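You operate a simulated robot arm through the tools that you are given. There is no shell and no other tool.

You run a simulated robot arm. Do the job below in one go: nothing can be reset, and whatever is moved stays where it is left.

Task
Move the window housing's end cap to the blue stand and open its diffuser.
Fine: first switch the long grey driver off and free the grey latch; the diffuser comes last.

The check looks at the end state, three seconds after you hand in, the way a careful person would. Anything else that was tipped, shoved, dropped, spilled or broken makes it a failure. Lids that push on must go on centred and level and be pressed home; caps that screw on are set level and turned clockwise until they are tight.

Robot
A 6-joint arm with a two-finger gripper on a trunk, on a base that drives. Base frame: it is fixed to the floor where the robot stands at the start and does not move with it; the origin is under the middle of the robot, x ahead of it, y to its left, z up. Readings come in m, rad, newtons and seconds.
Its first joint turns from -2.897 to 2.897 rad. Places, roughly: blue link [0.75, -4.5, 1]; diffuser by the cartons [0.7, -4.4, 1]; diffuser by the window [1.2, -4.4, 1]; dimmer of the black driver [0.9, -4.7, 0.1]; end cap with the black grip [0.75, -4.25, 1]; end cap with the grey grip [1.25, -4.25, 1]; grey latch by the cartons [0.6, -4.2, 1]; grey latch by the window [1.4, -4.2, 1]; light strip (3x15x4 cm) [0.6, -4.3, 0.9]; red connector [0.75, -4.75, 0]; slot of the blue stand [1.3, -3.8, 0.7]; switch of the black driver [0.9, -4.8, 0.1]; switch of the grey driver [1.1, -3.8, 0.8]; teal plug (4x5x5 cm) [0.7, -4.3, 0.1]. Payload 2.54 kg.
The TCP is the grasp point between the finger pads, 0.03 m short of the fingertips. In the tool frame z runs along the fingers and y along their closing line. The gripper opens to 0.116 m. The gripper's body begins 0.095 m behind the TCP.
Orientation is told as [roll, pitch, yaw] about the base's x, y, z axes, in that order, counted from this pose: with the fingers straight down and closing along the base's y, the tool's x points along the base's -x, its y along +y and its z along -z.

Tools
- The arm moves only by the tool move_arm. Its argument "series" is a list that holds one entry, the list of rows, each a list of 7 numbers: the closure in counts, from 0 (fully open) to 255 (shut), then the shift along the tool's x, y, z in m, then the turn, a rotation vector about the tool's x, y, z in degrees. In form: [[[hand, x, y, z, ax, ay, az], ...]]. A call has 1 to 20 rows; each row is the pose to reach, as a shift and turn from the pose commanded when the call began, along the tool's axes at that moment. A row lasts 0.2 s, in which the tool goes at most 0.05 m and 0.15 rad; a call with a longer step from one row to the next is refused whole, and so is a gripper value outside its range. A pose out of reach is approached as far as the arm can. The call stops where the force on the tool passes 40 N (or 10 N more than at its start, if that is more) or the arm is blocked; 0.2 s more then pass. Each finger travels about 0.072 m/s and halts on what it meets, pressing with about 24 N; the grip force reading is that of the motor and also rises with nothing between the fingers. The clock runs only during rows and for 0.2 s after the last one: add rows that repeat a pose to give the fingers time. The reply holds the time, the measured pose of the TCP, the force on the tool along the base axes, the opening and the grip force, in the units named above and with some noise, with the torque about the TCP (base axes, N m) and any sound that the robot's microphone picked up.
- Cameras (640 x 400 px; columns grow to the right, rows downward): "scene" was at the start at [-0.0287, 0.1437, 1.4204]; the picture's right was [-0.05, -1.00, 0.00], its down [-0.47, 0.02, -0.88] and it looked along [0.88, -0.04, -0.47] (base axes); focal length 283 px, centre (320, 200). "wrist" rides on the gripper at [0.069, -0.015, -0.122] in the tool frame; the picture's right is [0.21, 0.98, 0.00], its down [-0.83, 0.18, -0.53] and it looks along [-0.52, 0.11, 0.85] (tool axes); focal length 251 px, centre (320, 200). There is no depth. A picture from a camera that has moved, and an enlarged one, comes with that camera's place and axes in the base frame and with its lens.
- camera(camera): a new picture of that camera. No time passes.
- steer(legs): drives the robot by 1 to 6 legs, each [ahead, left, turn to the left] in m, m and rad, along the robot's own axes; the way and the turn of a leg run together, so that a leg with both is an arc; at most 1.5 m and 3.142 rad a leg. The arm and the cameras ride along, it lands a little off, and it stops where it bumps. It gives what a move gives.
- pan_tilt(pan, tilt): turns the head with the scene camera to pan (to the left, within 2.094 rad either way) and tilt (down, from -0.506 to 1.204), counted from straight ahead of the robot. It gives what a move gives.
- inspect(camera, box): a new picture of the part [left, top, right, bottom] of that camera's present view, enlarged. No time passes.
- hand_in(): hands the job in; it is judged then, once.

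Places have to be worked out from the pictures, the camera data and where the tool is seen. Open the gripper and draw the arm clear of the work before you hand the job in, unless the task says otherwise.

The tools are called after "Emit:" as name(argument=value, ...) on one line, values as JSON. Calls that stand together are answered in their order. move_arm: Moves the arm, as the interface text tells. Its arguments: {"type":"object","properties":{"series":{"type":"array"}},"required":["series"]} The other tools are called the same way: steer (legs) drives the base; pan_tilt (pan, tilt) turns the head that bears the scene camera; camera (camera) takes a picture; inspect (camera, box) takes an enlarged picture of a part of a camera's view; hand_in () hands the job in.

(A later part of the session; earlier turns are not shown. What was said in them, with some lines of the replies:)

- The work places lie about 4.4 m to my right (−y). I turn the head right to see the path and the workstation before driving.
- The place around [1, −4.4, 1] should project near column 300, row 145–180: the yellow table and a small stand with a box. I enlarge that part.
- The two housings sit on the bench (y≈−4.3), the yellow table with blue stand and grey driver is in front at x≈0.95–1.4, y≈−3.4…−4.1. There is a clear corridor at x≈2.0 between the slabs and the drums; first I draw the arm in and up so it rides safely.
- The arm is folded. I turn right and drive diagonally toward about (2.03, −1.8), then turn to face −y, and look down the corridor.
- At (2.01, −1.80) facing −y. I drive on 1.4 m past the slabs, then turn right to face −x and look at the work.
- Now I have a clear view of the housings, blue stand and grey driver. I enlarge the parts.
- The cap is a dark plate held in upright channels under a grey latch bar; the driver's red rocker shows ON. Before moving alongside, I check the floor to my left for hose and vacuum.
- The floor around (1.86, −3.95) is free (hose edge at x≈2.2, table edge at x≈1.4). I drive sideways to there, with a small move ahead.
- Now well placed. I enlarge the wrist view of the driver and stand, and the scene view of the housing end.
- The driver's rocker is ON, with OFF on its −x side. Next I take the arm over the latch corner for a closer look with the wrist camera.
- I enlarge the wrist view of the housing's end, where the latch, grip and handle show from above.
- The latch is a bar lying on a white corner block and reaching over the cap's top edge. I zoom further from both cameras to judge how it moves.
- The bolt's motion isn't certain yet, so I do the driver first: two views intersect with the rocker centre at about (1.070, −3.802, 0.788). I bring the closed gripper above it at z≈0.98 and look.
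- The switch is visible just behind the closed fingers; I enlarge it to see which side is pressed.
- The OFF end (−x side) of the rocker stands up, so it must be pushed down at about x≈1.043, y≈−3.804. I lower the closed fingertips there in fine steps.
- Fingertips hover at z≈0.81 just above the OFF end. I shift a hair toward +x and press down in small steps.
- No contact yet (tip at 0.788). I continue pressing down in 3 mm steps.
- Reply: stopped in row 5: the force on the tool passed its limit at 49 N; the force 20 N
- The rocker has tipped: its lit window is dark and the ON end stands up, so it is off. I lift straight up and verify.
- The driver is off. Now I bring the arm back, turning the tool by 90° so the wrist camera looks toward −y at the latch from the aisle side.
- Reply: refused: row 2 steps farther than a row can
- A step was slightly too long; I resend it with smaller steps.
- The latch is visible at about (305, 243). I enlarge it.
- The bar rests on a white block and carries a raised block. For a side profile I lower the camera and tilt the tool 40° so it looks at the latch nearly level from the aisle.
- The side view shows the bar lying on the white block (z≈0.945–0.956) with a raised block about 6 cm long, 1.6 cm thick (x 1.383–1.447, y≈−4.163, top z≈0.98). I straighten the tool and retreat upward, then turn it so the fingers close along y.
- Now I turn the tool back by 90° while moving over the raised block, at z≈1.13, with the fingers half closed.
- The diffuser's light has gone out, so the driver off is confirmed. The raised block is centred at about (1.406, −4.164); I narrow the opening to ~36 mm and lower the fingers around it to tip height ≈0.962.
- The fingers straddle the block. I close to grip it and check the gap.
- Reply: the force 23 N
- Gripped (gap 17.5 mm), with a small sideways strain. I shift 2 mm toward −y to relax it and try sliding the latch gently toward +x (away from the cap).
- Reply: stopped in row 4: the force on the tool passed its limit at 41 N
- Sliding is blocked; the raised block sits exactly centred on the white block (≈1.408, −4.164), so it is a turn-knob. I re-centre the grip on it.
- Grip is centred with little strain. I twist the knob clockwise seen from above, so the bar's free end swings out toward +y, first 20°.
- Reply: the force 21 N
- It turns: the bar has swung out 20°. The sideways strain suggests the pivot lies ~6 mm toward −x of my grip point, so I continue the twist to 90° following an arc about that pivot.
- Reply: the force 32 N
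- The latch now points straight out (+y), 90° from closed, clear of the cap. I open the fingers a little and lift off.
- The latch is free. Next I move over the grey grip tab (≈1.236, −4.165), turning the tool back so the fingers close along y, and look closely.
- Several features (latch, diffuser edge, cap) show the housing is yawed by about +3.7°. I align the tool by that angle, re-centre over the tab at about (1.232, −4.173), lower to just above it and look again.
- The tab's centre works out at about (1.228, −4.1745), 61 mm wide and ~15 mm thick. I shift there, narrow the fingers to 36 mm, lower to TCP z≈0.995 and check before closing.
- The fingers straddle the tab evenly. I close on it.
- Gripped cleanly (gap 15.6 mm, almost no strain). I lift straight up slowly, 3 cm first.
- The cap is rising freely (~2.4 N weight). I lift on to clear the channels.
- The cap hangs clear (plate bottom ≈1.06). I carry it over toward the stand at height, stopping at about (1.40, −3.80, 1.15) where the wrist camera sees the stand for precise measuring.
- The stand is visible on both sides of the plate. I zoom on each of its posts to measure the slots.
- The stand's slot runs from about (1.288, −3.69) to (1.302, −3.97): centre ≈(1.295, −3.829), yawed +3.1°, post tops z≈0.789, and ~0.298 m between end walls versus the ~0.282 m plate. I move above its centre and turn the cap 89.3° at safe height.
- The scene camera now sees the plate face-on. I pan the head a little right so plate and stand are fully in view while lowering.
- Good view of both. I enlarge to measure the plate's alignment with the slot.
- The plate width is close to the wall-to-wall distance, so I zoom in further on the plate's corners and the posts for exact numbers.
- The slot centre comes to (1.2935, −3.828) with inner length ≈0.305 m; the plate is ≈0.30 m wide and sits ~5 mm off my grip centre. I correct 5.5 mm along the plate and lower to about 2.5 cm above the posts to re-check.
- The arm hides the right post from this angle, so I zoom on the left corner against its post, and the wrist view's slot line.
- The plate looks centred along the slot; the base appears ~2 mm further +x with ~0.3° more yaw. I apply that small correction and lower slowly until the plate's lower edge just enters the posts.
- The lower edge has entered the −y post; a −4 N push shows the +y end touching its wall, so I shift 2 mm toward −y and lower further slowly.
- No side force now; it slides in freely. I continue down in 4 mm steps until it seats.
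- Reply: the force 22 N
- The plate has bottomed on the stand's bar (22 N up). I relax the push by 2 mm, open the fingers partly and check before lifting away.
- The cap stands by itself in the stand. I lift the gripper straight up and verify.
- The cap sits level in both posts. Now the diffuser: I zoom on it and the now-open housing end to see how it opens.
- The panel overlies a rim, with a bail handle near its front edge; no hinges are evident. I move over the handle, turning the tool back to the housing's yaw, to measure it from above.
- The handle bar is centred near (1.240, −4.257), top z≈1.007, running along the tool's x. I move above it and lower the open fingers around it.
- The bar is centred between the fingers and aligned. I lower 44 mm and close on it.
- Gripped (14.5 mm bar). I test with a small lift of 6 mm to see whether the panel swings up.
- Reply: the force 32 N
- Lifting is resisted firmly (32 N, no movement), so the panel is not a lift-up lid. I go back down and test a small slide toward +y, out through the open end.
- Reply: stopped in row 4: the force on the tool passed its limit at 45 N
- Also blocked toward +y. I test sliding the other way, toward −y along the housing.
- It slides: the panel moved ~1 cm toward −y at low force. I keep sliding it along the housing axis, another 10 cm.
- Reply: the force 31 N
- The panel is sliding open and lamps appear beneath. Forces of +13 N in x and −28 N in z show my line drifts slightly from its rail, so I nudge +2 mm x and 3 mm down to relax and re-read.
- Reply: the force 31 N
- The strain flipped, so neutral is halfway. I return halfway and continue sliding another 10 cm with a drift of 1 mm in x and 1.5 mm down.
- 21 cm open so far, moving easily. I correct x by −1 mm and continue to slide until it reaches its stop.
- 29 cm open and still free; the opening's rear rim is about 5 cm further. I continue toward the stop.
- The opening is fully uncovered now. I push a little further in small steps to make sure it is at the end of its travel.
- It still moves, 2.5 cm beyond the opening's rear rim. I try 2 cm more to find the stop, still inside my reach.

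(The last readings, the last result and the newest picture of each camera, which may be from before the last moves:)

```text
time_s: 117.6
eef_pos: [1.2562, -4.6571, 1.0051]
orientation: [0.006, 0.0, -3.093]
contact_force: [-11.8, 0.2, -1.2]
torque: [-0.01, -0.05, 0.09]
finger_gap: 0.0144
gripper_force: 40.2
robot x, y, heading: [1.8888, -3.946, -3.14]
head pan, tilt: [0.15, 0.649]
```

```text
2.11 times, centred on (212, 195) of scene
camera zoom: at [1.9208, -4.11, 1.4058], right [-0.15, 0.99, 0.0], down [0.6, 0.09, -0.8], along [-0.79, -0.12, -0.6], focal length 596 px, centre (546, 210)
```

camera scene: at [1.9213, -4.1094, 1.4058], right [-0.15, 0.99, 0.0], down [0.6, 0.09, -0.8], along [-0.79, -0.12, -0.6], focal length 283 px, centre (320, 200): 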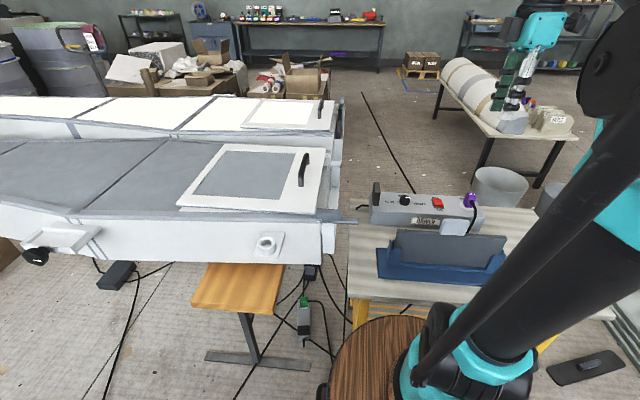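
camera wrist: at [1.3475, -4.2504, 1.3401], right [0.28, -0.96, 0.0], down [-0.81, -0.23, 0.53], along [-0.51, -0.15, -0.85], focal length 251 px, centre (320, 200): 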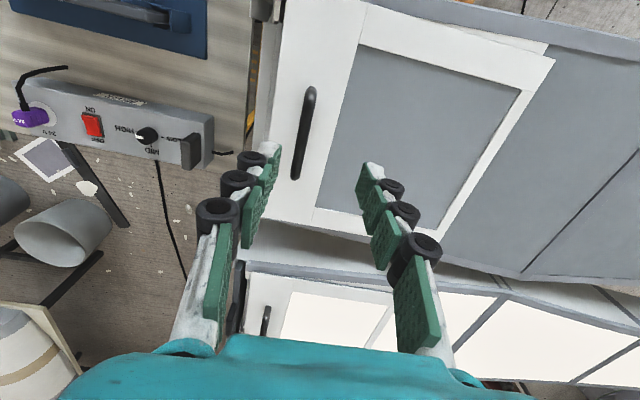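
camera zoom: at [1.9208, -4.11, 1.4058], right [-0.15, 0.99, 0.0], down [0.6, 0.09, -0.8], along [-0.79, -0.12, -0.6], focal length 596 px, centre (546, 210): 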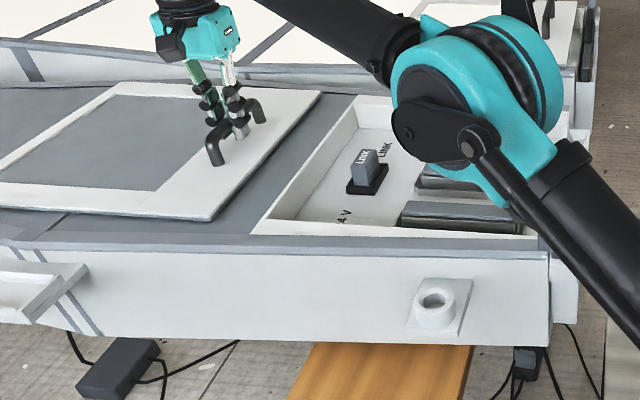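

Still no stop at ~40 cm of travel. One last 1.5 cm push, then I'll release.

Emit:
move_arm(series=[[[255, -0.0006, 0.005, 0, 0, 0, 0], [255, -0.0006, 0.01, 0, 0, 0, 0], [255, -0.0006, 0.015, 0, 0, 0, 0]]])

Emit:
inspect(camera="scene", box=[70, 100, 355, 290])

```text
time_s: 118.0
eef_pos: [1.257, -4.6574, 1.0055]
orientation: [-0.004, 0.003, -3.093]
contact_force: [1.8, 6.3, -1.0]
torque: [0.12, -0.35, 0.1]
finger_gap: 0.0145
gripper_force: 40.4
robot x, y, heading: [1.8869, -3.9485, -3.141]
head pan, tilt: [0.15, 0.649]
stopped in row 2: the force on the tool passed its limit at 51 N (the readings are from after the stop); the commanded pose is now the measured one
```

```text
2.11 times, centred on (212, 195) of scene
camera zoom: at [1.9214, -4.1094, 1.4058], right [-0.15, 0.99, 0.0], down [0.6, 0.09, -0.8], along [-0.79, -0.12, -0.6], focal length 596 px, centre (546, 210)
```

zoom: 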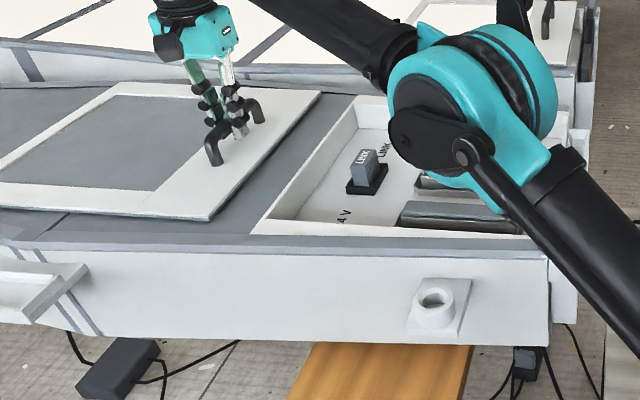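

The panel has hit its end stop at ~40 cm, so it is fully open. I open the fingers, lift off and draw the arm back.

Emit:
move_arm(series=[[[200, 0, 0, 0, 0, 0, 0], [140, 0, 0, 0, 0, 0, 0], [140, 0, 0, 0, 0, 0, 0], [140, 0, 0, -0.03, 0, 0, 0], [140, 0, 0, -0.07, 0, 0, 0], [140, 0, 0, -0.11, 0, 0, 0], [140, 0, 0, -0.15, 0, 0, 0], [140, 0, 0, -0.19, 0, 0, 0], [100, 0, -0.02, -0.21, 0, 0, 0], [60, 0, -0.05, -0.23, 0, 0, 0], [0, 0, -0.08, -0.25, 0, 0, 0]]])

Emit:
camera(camera="scene")

Emit:
camera(camera="wrist")

```text
time_s: 120.4
eef_pos: [1.2772, -4.5476, 1.2125]
orientation: [-0.002, 0.001, -3.093]
contact_force: [1.3, -0.9, -0.6]
torque: [0.03, 0.0, -0.02]
finger_gap: 0.1158
gripper_force: 0.1
out of reach, approached as far as the arm can: row 5, 6, 7, 8, 9, 10, 11
robot x, y, heading: [1.8869, -3.9423, -3.141]
head pan, tilt: [0.15, 0.649]
```

```text
taken
camera scene: at [1.9215, -4.1098, 1.4058], right [-0.15, 0.99, 0.0], down [0.6, 0.09, -0.8], along [-0.79, -0.12, -0.6], focal length 283 px, centre (320, 200)
```

scene: 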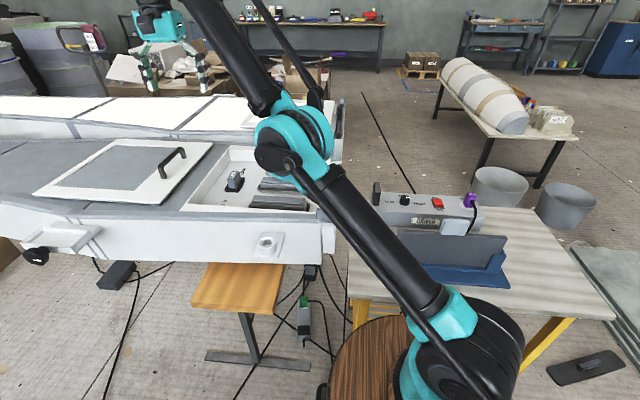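

```text
taken
camera wrist: at [1.3438, -4.5292, 1.3336], right [0.26, -0.96, 0.0], down [-0.82, -0.22, 0.53], along [-0.51, -0.14, -0.85], focal length 251 px, centre (320, 200)
```

wrist: 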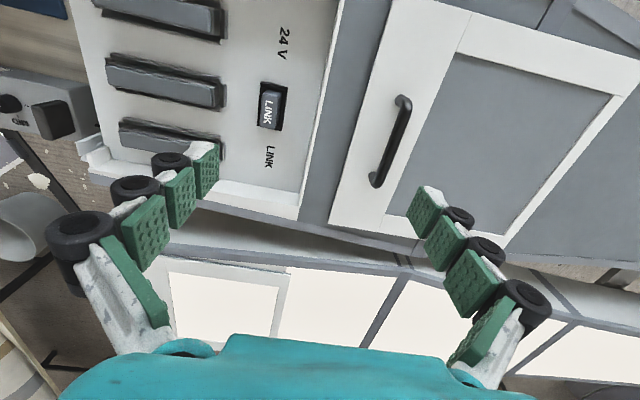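

Released cleanly. I draw the arm back toward the robot, high over the housing.

Emit:
move_arm(series=[[[0, 0.019, -0.039, 0, 0, 0, 0], [0, 0.038, -0.078, 0, 0, 0, 0], [0, 0.057, -0.117, 0, 0, 0, 0], [0, 0.076, -0.156, 0, 0, 0, 0], [0, 0.095, -0.195, 0, 0, 0, 0], [0, 0.114, -0.234, 0, 0, 0, 0], [0, 0.133, -0.273, 0, 0, 0, 0], [0, 0.152, -0.312, 0, 0, 0, 0], [0, 0.171, -0.351, 0, 0, 0, 0], [0, 0.189, -0.391, 0, 0, 0, 0], [0, 0.189, -0.391, 0, 0, 0, 0]]])

Emit:
camera(camera="scene")

Emit:
camera(camera="wrist")

```text
time_s: 122.8
eef_pos: [1.3136, -4.3284, 1.394]
orientation: [-0.001, 0.004, -3.093]
contact_force: [0.7, 0.5, 1.0]
torque: [-0.06, 0.06, 0.03]
finger_gap: 0.1162
gripper_force: 0.0
out of reach, approached as far as the arm can: row 2, 3, 4, 5, 6, 7, 8, 9, 10, 11
robot x, y, heading: [1.883, -3.9439, -3.139]
head pan, tilt: [0.15, 0.649]
```

```text
taken
camera scene: at [1.9218, -4.1093, 1.4058], right [-0.15, 0.99, 0.0], down [0.6, 0.09, -0.8], along [-0.79, -0.12, -0.6], focal length 283 px, centre (320, 200)
```

scene: 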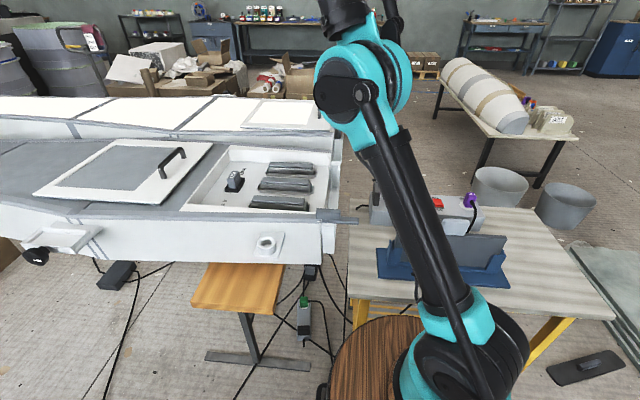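

```text
taken
camera wrist: at [1.3807, -4.309, 1.5168], right [0.26, -0.96, 0.0], down [-0.82, -0.22, 0.53], along [-0.51, -0.14, -0.85], focal length 251 px, centre (320, 200)
```

wrist: 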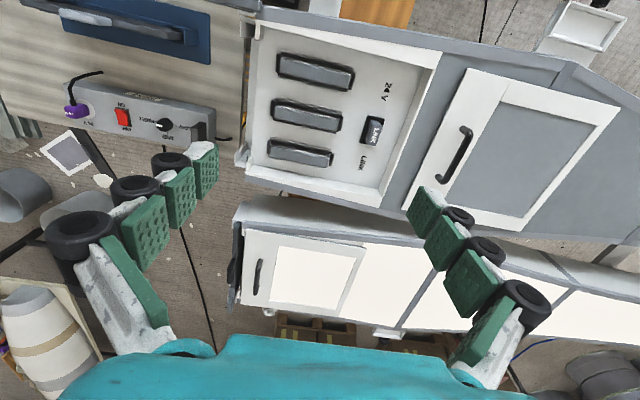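

The arm is clear of the work, though it ended higher than planned. I issue a hold to see where it stands.

Emit:
move_arm(series=[[[0, 0, 0, 0, 0, 0, 0], [0, 0, 0, 0, 0, 0, 0]]])

```text
time_s: 123.4
eef_pos: [1.313, -4.3283, 1.3949]
orientation: [-0.002, 0.002, -3.092]
contact_force: [-0.1, -0.3, -0.8]
torque: [0.02, 0.0, 0.01]
finger_gap: 0.116
gripper_force: 0.0
robot x, y, heading: [1.8868, -3.9445, -3.149]
head pan, tilt: [0.15, 0.649]
```

It holds steady at the present pose. I bring it down and inward to a relaxed pose near (1.45, −4.1, 1.25), clear of everything.

Emit:
move_arm(series=[[[0, 0.0185, -0.0276, 0.018, 0, 0, 0], [0, 0.037, -0.0552, 0.036, 0, 0, 0], [0, 0.0555, -0.083, 0.054, 0, 0, 0], [0, 0.074, -0.1105, 0.072, 0, 0, 0], [0, 0.0925, -0.138, 0.09, 0, 0, 0], [0, 0.111, -0.166, 0.109, 0, 0, 0], [0, 0.13, -0.194, 0.127, 0, 0, 0], [0, 0.148, -0.221, 0.145, 0, 0, 0], [0, 0.148, -0.221, 0.145, 0, 0, 0]]])

Emit:
pan_tilt(pan=0.35, tilt=0.6)

Emit:
camera(camera="scene")

Emit:
camera(camera="wrist")

```text
time_s: 125.4
eef_pos: [1.4504, -4.1013, 1.24]
orientation: [-0.003, -0.001, -3.093]
contact_force: [0.0, -0.1, 0.2]
torque: [0.01, 0.03, 0.03]
finger_gap: 0.116
gripper_force: 0.0
out of reach, approached as far as the arm can: row 1
robot x, y, heading: [1.8843, -3.9462, -3.145]
head pan, tilt: [0.15, 0.649]
```

```text
time_s: 126.2
eef_pos: [1.4505, -4.1006, 1.2393]
orientation: [-0.003, 0.002, -3.092]
contact_force: [0.0, 0.0, 0.1]
torque: [-0.01, 0.0, 0.05]
finger_gap: 0.1158
gripper_force: 0.0
robot x, y, heading: [1.8856, -3.947, -3.142]
head pan, tilt: [0.351, 0.6]
```

```text
taken
camera scene: at [1.9242, -4.1268, 1.4101], right [-0.34, 0.94, 0.0], down [0.53, 0.19, -0.82], along [-0.77, -0.28, -0.57], focal length 283 px, centre (320, 200)
```

scene: 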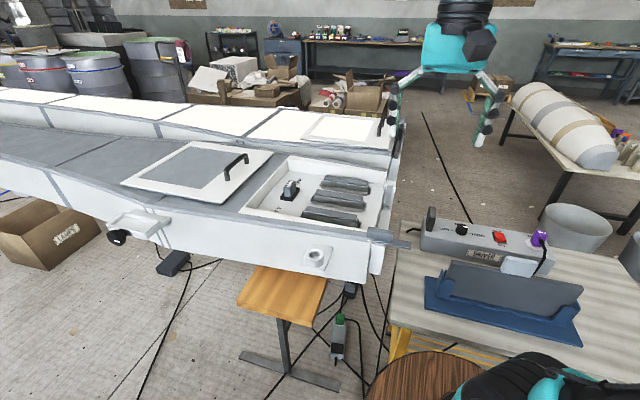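

```text
taken
camera wrist: at [1.5176, -4.0829, 1.3611], right [0.26, -0.97, 0.0], down [-0.82, -0.22, 0.53], along [-0.51, -0.14, -0.85], focal length 251 px, centre (320, 200)
```

wrist: 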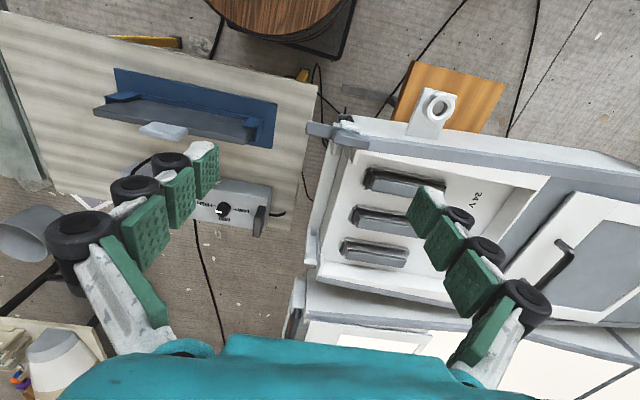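

Everything is in place as seen. I take a last enlarged look at the cap in the stand, the switch, the latch and the diffuser.

Emit:
inspect(camera="scene", box=[400, 200, 600, 350])

Emit:
inspect(camera="scene", box=[100, 130, 420, 290])

```text
2.67 times, centred on (500, 275) of scene
camera zoom: at [1.9242, -4.1268, 1.4101], right [-0.34, 0.94, 0.0], down [0.53, 0.19, -0.82], along [-0.77, -0.28, -0.57], focal length 755 px, centre (-160, 0)
```

zoom: 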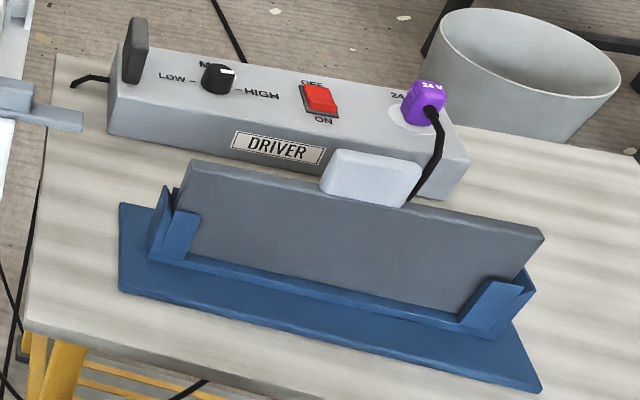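

```text
2.00 times, centred on (260, 210) of scene
camera zoom: at [1.9242, -4.1268, 1.4101], right [-0.34, 0.94, 0.0], down [0.53, 0.19, -0.82], along [-0.77, -0.28, -0.57], focal length 567 px, centre (440, 180)
```

zoom: 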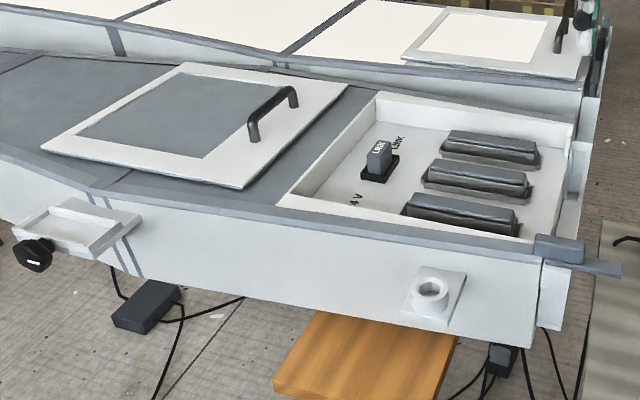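

The driver is off and the latch is turned out. The cap is seated level in the blue stand, the diffuser is slid fully open, and the gripper is open and clear. I hand the job in.

Emit:
hand_in()

```text
The job is handed in.
```

The window housing's end cap is on the blue stand and its diffuser is open, done in the order you gave. I have handed the job in; no verdict has come back.

- **Driver:** The long grey driver is switched off. The rocker tipped to OFF and the window housing's light went out.
- **Latch:** The grey latch by the window turned 90° and now points straight out, clear of the cap. It did not slide.
- **End cap:** It lifted out freely and sits level in both posts of the blue stand, resting on the bar. Its orange label faces away from where the robot stood.
- **Diffuser:** It slides along the housing rather than lifting. I slid it about 40 cm to its end stop, so the whole opening is uncovered.

While working out how the latch and diffuser move, I tested directions that turned out to be blocked. Each test stopped at or before the force limit, and I saw nothing shift. In the last pictures nothing else looked moved, and the gripper was open and clear of the work.
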